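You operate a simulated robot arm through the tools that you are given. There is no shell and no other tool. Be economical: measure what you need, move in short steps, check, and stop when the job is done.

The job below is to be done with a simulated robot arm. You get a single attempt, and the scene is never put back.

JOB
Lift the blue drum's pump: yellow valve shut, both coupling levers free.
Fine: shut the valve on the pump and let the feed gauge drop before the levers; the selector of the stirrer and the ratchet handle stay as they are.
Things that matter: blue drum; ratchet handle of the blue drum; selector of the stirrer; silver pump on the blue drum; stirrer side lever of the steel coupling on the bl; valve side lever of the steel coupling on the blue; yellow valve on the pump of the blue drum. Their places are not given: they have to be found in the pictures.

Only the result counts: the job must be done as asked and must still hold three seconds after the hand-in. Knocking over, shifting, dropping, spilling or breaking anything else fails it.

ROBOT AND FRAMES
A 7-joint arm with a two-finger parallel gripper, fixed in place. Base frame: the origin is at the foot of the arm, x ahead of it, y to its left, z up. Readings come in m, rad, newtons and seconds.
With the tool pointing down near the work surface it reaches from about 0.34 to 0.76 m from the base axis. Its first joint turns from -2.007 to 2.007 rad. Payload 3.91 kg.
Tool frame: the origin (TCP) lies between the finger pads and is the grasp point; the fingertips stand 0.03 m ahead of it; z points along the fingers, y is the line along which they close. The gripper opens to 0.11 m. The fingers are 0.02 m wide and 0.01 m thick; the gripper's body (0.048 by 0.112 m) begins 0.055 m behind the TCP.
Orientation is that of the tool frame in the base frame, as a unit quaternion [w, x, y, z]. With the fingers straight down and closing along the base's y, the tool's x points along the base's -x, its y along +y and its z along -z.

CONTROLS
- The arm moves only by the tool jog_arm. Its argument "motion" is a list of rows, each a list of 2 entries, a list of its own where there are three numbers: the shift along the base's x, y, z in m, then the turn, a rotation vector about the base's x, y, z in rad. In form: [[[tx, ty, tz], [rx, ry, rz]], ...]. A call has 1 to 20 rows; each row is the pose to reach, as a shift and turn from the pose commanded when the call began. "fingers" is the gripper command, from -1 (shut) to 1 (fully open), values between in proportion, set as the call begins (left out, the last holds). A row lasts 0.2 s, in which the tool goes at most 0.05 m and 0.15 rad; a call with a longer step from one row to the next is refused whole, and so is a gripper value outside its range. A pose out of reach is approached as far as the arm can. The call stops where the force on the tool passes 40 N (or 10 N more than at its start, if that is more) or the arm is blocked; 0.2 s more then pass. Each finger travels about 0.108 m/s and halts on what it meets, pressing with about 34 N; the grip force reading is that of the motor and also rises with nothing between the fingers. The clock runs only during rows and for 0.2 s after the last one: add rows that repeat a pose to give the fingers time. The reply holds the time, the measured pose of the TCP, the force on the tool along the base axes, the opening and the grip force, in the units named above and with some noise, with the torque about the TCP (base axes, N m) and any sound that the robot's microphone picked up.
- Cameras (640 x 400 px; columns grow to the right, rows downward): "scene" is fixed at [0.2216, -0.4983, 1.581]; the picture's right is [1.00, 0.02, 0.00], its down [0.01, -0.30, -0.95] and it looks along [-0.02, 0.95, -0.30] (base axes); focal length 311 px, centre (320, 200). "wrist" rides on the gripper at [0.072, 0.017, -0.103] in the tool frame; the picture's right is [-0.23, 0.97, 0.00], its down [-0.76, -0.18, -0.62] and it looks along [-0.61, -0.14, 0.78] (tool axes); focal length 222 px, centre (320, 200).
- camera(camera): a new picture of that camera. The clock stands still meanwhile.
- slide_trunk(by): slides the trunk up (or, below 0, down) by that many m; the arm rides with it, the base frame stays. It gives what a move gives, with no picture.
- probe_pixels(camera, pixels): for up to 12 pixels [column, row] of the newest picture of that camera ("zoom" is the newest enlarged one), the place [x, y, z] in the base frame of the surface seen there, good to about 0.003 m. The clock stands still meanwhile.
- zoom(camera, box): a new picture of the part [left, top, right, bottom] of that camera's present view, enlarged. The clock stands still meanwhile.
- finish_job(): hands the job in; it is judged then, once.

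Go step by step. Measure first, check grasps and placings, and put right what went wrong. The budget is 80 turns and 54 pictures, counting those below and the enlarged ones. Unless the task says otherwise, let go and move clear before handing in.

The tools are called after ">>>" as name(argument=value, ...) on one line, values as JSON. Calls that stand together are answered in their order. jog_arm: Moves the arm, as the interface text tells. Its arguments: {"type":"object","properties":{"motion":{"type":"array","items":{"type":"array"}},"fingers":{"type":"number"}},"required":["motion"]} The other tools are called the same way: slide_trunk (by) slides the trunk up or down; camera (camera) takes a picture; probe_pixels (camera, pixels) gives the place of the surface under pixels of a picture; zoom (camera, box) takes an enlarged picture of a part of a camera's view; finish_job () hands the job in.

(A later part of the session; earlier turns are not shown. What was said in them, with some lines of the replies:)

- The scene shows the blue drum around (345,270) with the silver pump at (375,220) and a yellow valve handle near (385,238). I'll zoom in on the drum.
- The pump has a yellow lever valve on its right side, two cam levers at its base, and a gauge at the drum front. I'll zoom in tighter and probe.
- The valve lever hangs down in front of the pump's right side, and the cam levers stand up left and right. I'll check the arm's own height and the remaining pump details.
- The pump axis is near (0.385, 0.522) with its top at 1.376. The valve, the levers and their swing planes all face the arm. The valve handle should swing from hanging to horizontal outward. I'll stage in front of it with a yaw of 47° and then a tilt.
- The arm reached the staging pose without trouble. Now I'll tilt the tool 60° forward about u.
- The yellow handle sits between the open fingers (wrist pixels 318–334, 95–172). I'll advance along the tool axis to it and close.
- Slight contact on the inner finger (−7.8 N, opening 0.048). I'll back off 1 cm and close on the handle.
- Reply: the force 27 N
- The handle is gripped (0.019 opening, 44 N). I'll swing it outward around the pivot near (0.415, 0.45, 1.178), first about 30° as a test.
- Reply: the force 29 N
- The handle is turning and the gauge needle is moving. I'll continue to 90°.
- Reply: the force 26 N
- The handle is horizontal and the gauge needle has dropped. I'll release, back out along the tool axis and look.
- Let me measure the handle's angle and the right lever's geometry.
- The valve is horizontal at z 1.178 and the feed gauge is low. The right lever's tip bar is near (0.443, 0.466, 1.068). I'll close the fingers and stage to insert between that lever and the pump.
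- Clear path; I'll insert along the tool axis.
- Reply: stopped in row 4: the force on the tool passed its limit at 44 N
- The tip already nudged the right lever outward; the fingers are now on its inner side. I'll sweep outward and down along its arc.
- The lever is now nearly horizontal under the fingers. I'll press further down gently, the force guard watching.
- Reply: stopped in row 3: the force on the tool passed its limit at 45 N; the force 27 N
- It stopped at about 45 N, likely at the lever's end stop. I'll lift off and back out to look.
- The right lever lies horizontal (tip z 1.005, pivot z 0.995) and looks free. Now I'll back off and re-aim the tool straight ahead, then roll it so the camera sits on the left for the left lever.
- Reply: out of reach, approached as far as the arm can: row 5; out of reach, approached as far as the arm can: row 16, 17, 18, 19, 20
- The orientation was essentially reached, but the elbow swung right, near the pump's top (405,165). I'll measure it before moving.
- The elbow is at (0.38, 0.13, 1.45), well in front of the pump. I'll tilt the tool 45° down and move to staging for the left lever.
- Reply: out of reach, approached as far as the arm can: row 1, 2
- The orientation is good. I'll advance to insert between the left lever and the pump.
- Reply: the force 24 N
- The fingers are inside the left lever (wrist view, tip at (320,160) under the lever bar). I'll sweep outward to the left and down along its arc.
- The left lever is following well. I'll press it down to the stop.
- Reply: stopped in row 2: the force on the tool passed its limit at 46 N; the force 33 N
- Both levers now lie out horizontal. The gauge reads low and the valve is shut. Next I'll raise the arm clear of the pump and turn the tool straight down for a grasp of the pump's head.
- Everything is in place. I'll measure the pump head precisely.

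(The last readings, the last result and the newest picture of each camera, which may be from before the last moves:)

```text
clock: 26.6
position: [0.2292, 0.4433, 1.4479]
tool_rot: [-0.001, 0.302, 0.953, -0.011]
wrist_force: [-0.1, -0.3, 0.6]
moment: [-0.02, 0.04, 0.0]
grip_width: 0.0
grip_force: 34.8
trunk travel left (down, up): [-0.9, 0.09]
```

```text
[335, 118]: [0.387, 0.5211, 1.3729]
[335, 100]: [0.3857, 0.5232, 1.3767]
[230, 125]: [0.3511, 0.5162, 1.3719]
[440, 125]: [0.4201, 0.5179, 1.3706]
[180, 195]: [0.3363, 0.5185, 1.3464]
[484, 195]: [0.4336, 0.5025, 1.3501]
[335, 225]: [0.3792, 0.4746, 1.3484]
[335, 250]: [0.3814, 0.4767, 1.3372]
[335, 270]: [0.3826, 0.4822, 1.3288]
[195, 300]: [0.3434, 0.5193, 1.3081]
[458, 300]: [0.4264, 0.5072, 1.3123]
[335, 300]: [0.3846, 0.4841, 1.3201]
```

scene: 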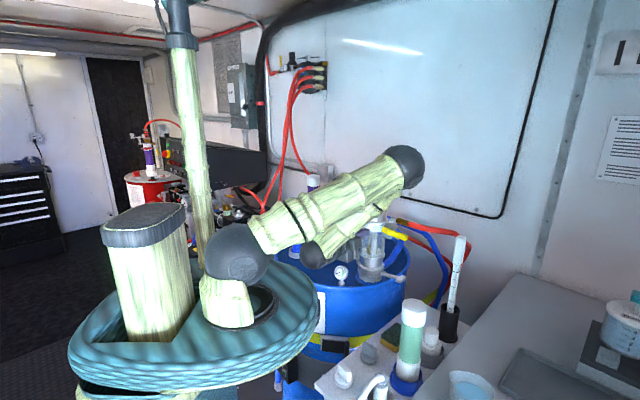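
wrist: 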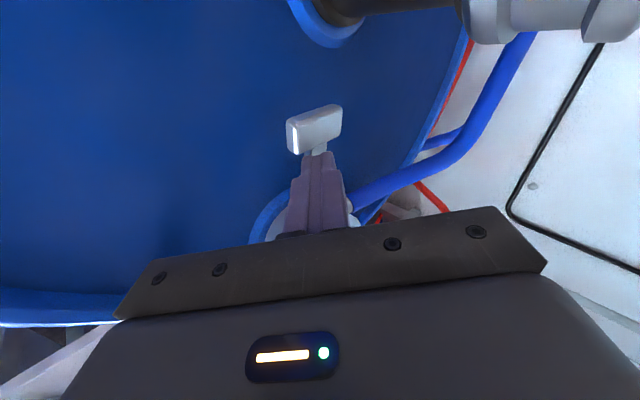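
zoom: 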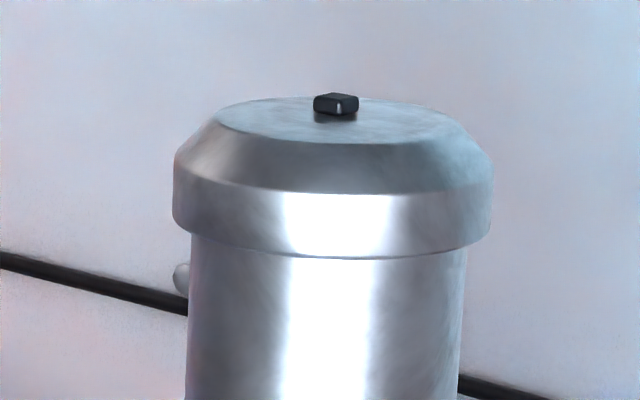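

Head centre is about (0.386, 0.524), cap diameter 0.099, cap band z 1.335–1.373. I'll open fully and move above it.

>>> jog_arm(motion=[[[0.0, 0.0, 0.01], [0.02, -0.009, 0]], [[0.04, 0.02, 0.01], [0.02, -0.009, 0]], [[0.08, 0.041, 0.01], [0.02, -0.009, 0]], [[0.12, 0.062, 0.01], [0.02, -0.009, 0]], [[0.157, 0.081, 0.01], [0.02, -0.009, 0]], [[0.157, 0.081, 0.01], [0.02, -0.009, 0]], [[0.157, 0.081, 0.01], [0.02, -0.009, 0]]], fingers=1)

>>> zoom(camera="scene", box=[320, 90, 430, 200])

>>> camera(camera="wrist")

```text
clock: 28.2
position: [0.381, 0.525, 1.4557]
tool_rot: [0.003, 0.303, 0.953, 0.0]
wrist_force: [0.6, 1.2, -0.1]
moment: [0.0, -0.05, 0.04]
grip_width: 0.1101
grip_force: 0.0
out of reach, approached as far as the arm can: row 5, 6, 7
trunk travel left (down, up): [-0.9, 0.09]
```

```text
3.64 times, centred on (375, 145) of scene
```

zoom: 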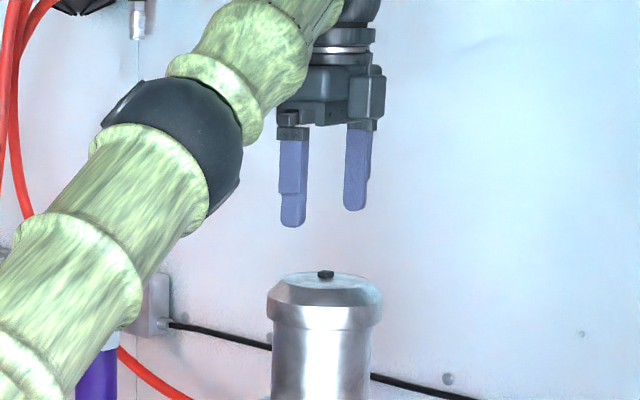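

```text
13 pictures are left
```

wrist: 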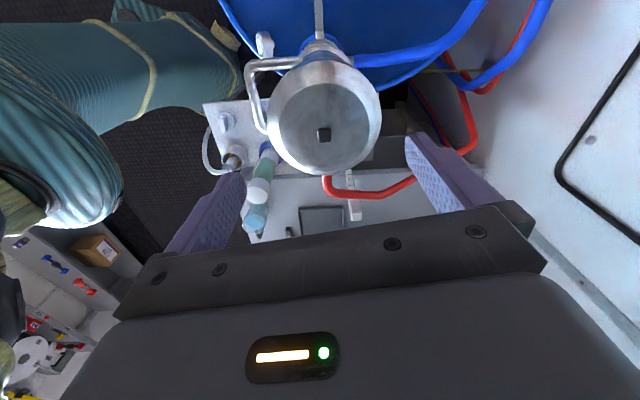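

Hands above the head, fully open. I'll descend partway and check the alignment.

>>> jog_arm(motion=[[[0, 0, -0.015], [0, 0, 0]], [[0, 0, -0.03], [0, 0, 0]], [[0, 0, -0.03], [0, 0, 0]]])

```text
clock: 29.0
position: [0.384, 0.5212, 1.428]
tool_rot: [0.002, 0.304, 0.953, 0.001]
wrist_force: [-0.7, 0.2, -0.9]
moment: [-0.01, 0.01, -0.03]
grip_width: 0.1103
grip_force: 0.1
trunk travel left (down, up): [-0.9, 0.09]
```

>>> jog_arm(motion=[[[0.002, 0.003, -0.008], [0, 0, 0]], [[0.002, 0.003, -0.016], [0, 0, 0]], [[0.002, 0.003, -0.016], [0, 0, 0]]])

>>> camera(camera="wrist")

>>> zoom(camera="scene", box=[340, 120, 410, 190])

```text
clock: 29.8
position: [0.3843, 0.5239, 1.411]
tool_rot: [0.001, 0.304, 0.953, 0.001]
wrist_force: [-0.1, -0.6, 0.5]
moment: [0.02, -0.01, 0.01]
grip_width: 0.1101
grip_force: 0.1
trunk travel left (down, up): [-0.9, 0.09]
```

```text
12 pictures are left
```

wrist: 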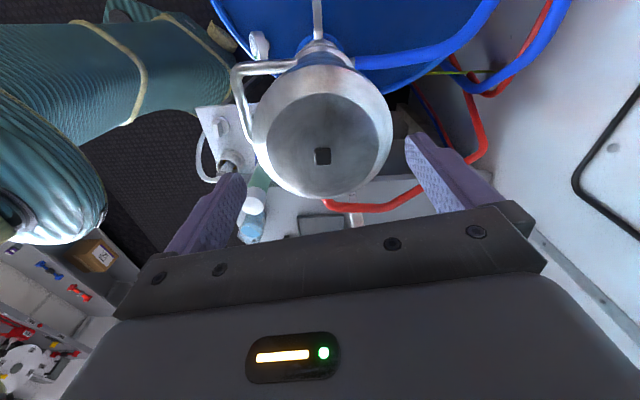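

```text
5.71 times, centred on (375, 155) of scene
```

zoom: 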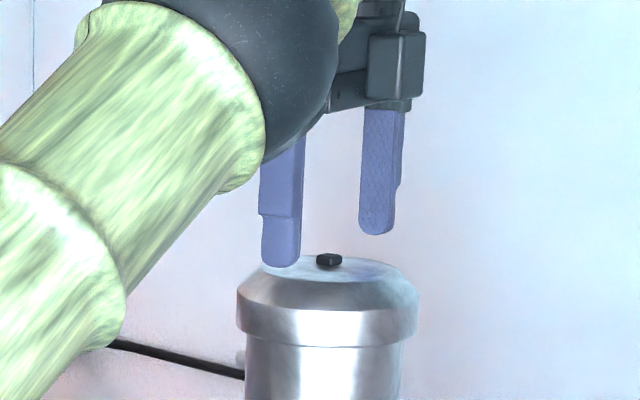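

The finger midpoint (328,250) lines up with the nub (329,260). I'll descend over the head in small steps.

>>> jog_arm(motion=[[[0.001, 0, -0.015], [0, 0, 0]], [[0.001, 0, -0.03], [0, 0, 0]], [[0.001, 0, -0.045], [0, 0, 0]], [[0.001, 0, -0.06], [0, 0, 0]], [[0.001, 0, -0.072], [0, 0, 0]], [[0.001, 0, -0.072], [0, 0, 0]]])

```text
clock: 31.2
position: [0.3865, 0.5237, 1.3411]
tool_rot: [0.001, 0.304, 0.953, 0.001]
wrist_force: [-0.6, -0.1, 0.5]
moment: [-0.01, -0.04, -0.02]
grip_width: 0.1097
grip_force: 0.1
trunk travel left (down, up): [-0.9, 0.09]
```

No contact; the fingers straddle the head. Now closing.

>>> jog_arm(motion=[[[0, 0, 0], [0, 0, 0]], [[0, 0, 0], [0, 0, 0]], [[0, 0, 0], [0, 0, 0]], [[0, 0, 0], [0, 0, 0]]], fingers=-1)

>>> zoom(camera="scene", box=[340, 130, 410, 200])

```text
clock: 32.2
position: [0.3873, 0.5247, 1.3396]
tool_rot: [0.002, 0.304, 0.953, 0.001]
wrist_force: [5.0, 10.2, 8.7]
moment: [-1.26, 1.53, -0.88]
grip_width: 0.1046
grip_force: 44.7
trunk travel left (down, up): [-0.9, 0.09]
```

```text
5.71 times, centred on (375, 165) of scene
```

zoom: 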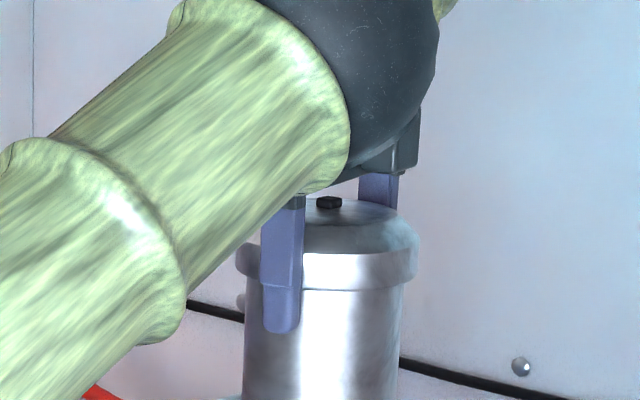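

Gripped on the cap (0.1046 opening, 44.7 N). I'll lift 2.5 cm slowly as a test.

>>> jog_arm(motion=[[[0, 0, 0.004], [0, 0, 0]], [[0, 0, 0.008], [0, 0, 0]], [[0, 0, 0.014], [0, 0, 0]], [[0, 0, 0.02], [0, 0, 0]], [[0, 0, 0.025], [0, 0, 0]]])

>>> zoom(camera="scene", box=[320, 130, 430, 290])

```text
clock: 33.4
position: [0.3883, 0.5251, 1.3651]
tool_rot: [0.002, 0.305, 0.952, -0.001]
wrist_force: [2.8, 7.3, -4.3]
moment: [-1.44, 0.0, -1.43]
grip_width: 0.1047
grip_force: 45.5
trunk travel left (down, up): [-0.9, 0.09]
```

```text
2.50 times, centred on (375, 210) of scene
```

zoom: 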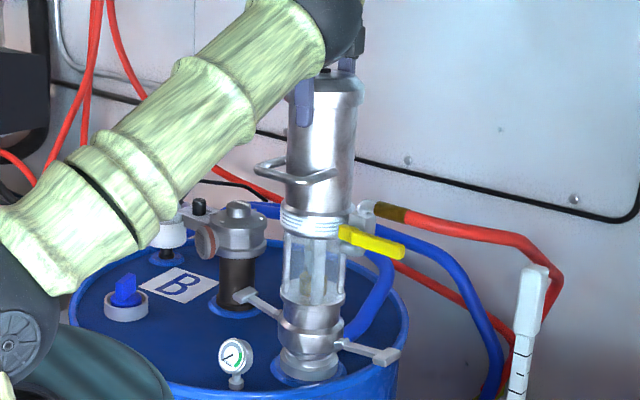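

The pump is rising and the grip is steady (about 13 N load). Continuing the lift.

>>> jog_arm(motion=[[[0, 0, 0.01], [0, 0, 0]], [[0, 0, 0.02], [0, 0, 0]], [[0, 0, 0.03], [0, 0, 0]], [[0, 0, 0.04], [0, 0, 0]], [[0, 0, 0.05], [0, 0, 0]], [[0, 0, 0.055], [0, 0, 0]]])

>>> zoom(camera="scene", box=[320, 130, 430, 290])

```text
clock: 34.8
position: [0.387, 0.5253, 1.4184]
tool_rot: [0.001, 0.304, 0.953, 0.001]
wrist_force: [2.2, 3.5, -3.7]
moment: [-1.26, 0.76, -0.26]
grip_width: 0.1047
grip_force: 44.8
trunk travel left (down, up): [-0.9, 0.09]
```

```text
2.50 times, centred on (375, 210) of scene
```

zoom: 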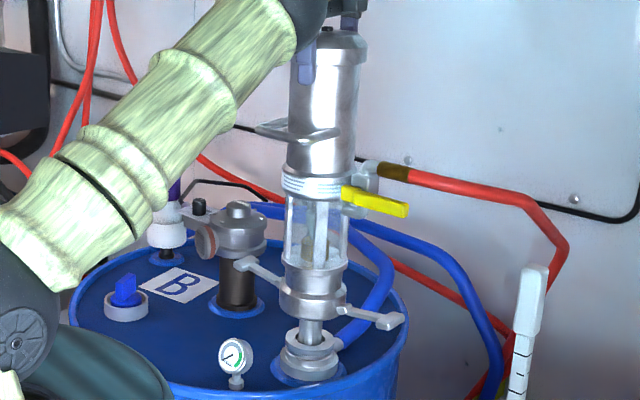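

The pump is about 8 cm out of its seat, with the levers still free and the valve shut. I'll raise a bit more with the trunk to be clear.

>>> slide_trunk(by=0.05)

>>> zoom(camera="scene", box=[310, 110, 430, 290])

```text
clock: 35.7
position: [0.3884, 0.5248, 1.4706]
tool_rot: [0.002, 0.306, 0.952, 0.001]
wrist_force: [-2.4, -0.9, -17.4]
moment: [-1.04, 0.36, -0.62]
grip_width: 0.1047
grip_force: 45.0
trunk travel left (down, up): [-0.95, 0.04]
```

```text
2.22 times, centred on (370, 200) of scene
```

zoom: 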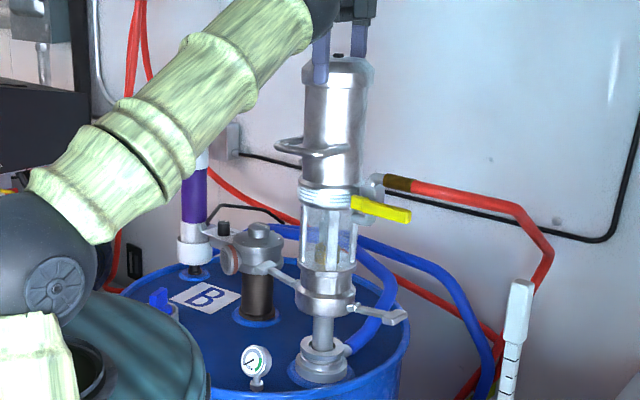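

The load now reads 17 N. I'll check for slip between cap and fingers.

>>> zoom(camera="scene", box=[345, 100, 405, 160])

>>> probe_pixels(camera="zoom", pixels=[[300, 200], [320, 180], [260, 200], [320, 240], [320, 270], [350, 200]])

```text
6.67 times, centred on (375, 130) of scene
```

zoom: 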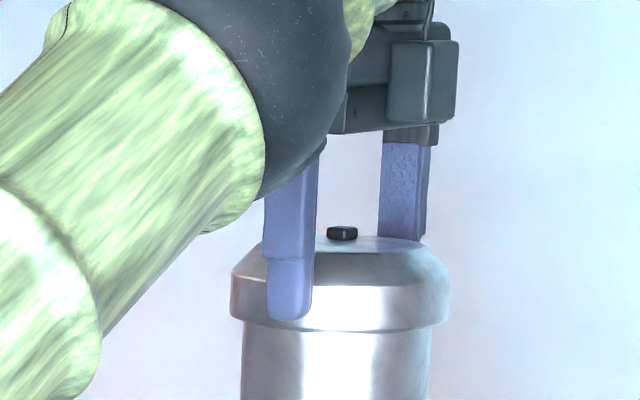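

```text
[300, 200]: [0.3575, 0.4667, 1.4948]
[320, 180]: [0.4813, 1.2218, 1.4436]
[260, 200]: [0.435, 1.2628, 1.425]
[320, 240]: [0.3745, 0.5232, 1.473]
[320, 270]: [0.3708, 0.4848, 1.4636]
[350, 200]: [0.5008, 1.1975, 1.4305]
```

The cap top is at 1.473, so the pump is about 10 cm up, but it slipped about 3 cm during the trunk slide. I'll hold still for 3 s, easing down 3 mm, and check whether it creeps.

>>> jog_arm(motion=[[[0, 0, -0.001], [0, 0, 0]], [[0, 0, -0.002], [0, 0, 0]], [[0, 0, -0.003], [0, 0, 0]], [[0, 0, -0.003], [0, 0, 0]], [[0, 0, -0.003], [0, 0, 0]], [[0, 0, -0.003], [0, 0, 0]], [[0, 0, -0.003], [0, 0, 0]], [[0, 0, -0.003], [0, 0, 0]], [[0, 0, -0.003], [0, 0, 0]], [[0, 0, -0.003], [0, 0, 0]], [[0, 0, -0.003], [0, 0, 0]], [[0, 0, -0.003], [0, 0, 0]], [[0, 0, -0.003], [0, 0, 0]], [[0, 0, -0.003], [0, 0, 0]]])

>>> zoom(camera="scene", box=[345, 100, 405, 160])

>>> probe_pixels(camera="zoom", pixels=[[320, 240], [340, 255], [350, 240], [350, 330], [290, 310], [345, 300]])

```text
clock: 38.7
position: [0.3879, 0.5236, 1.4659]
tool_rot: [0.002, 0.304, 0.953, 0.0]
wrist_force: [3.5, 6.8, 1.4]
moment: [1.01, 0.16, -0.84]
grip_width: 0.1048
grip_force: 45.2
trunk travel left (down, up): [-0.95, 0.04]
```

```text
6.67 times, centred on (375, 130) of scene
```

zoom: 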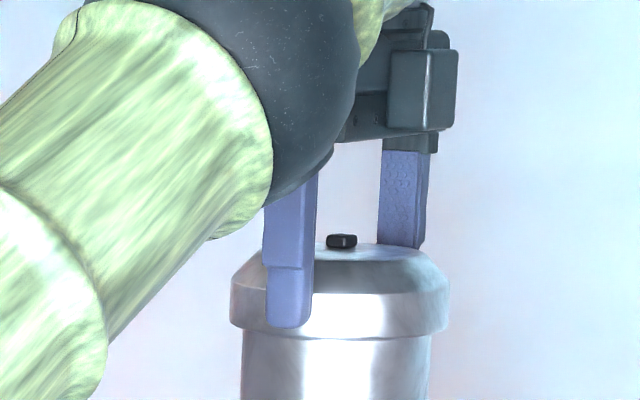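

```text
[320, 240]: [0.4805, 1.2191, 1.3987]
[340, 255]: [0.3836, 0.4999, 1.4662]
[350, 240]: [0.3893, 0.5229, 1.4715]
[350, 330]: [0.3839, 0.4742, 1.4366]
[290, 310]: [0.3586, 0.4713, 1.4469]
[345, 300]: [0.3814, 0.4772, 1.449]
```

Cap and fingers moved together, with no creep over 3 s. One last overview check of valve, levers and gauge.

>>> zoom(camera="scene", box=[300, 160, 430, 290])

```text
3.08 times, centred on (365, 225) of scene
```

zoom: 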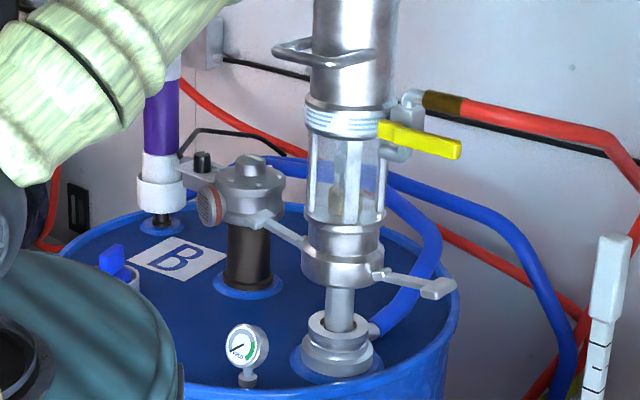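

The pump is held clear of its seat, with the yellow valve horizontal (shut), both levers out, the gauge low and the stirrer untouched. I'm handing in while holding it.

>>> finish_job()

```text
The job is handed in.
```

I shut the yellow valve and let the feed gauge drop. Then I freed both coupling levers and lifted the pump about 9–10 cm out of its seat. The arm was still holding it there at hand-in.

The pump's head slipped about 3 cm in the grip during the last raise. It then held with no creep over a 3-second check. I left the stirrer's selector and the ratchet handle alone.
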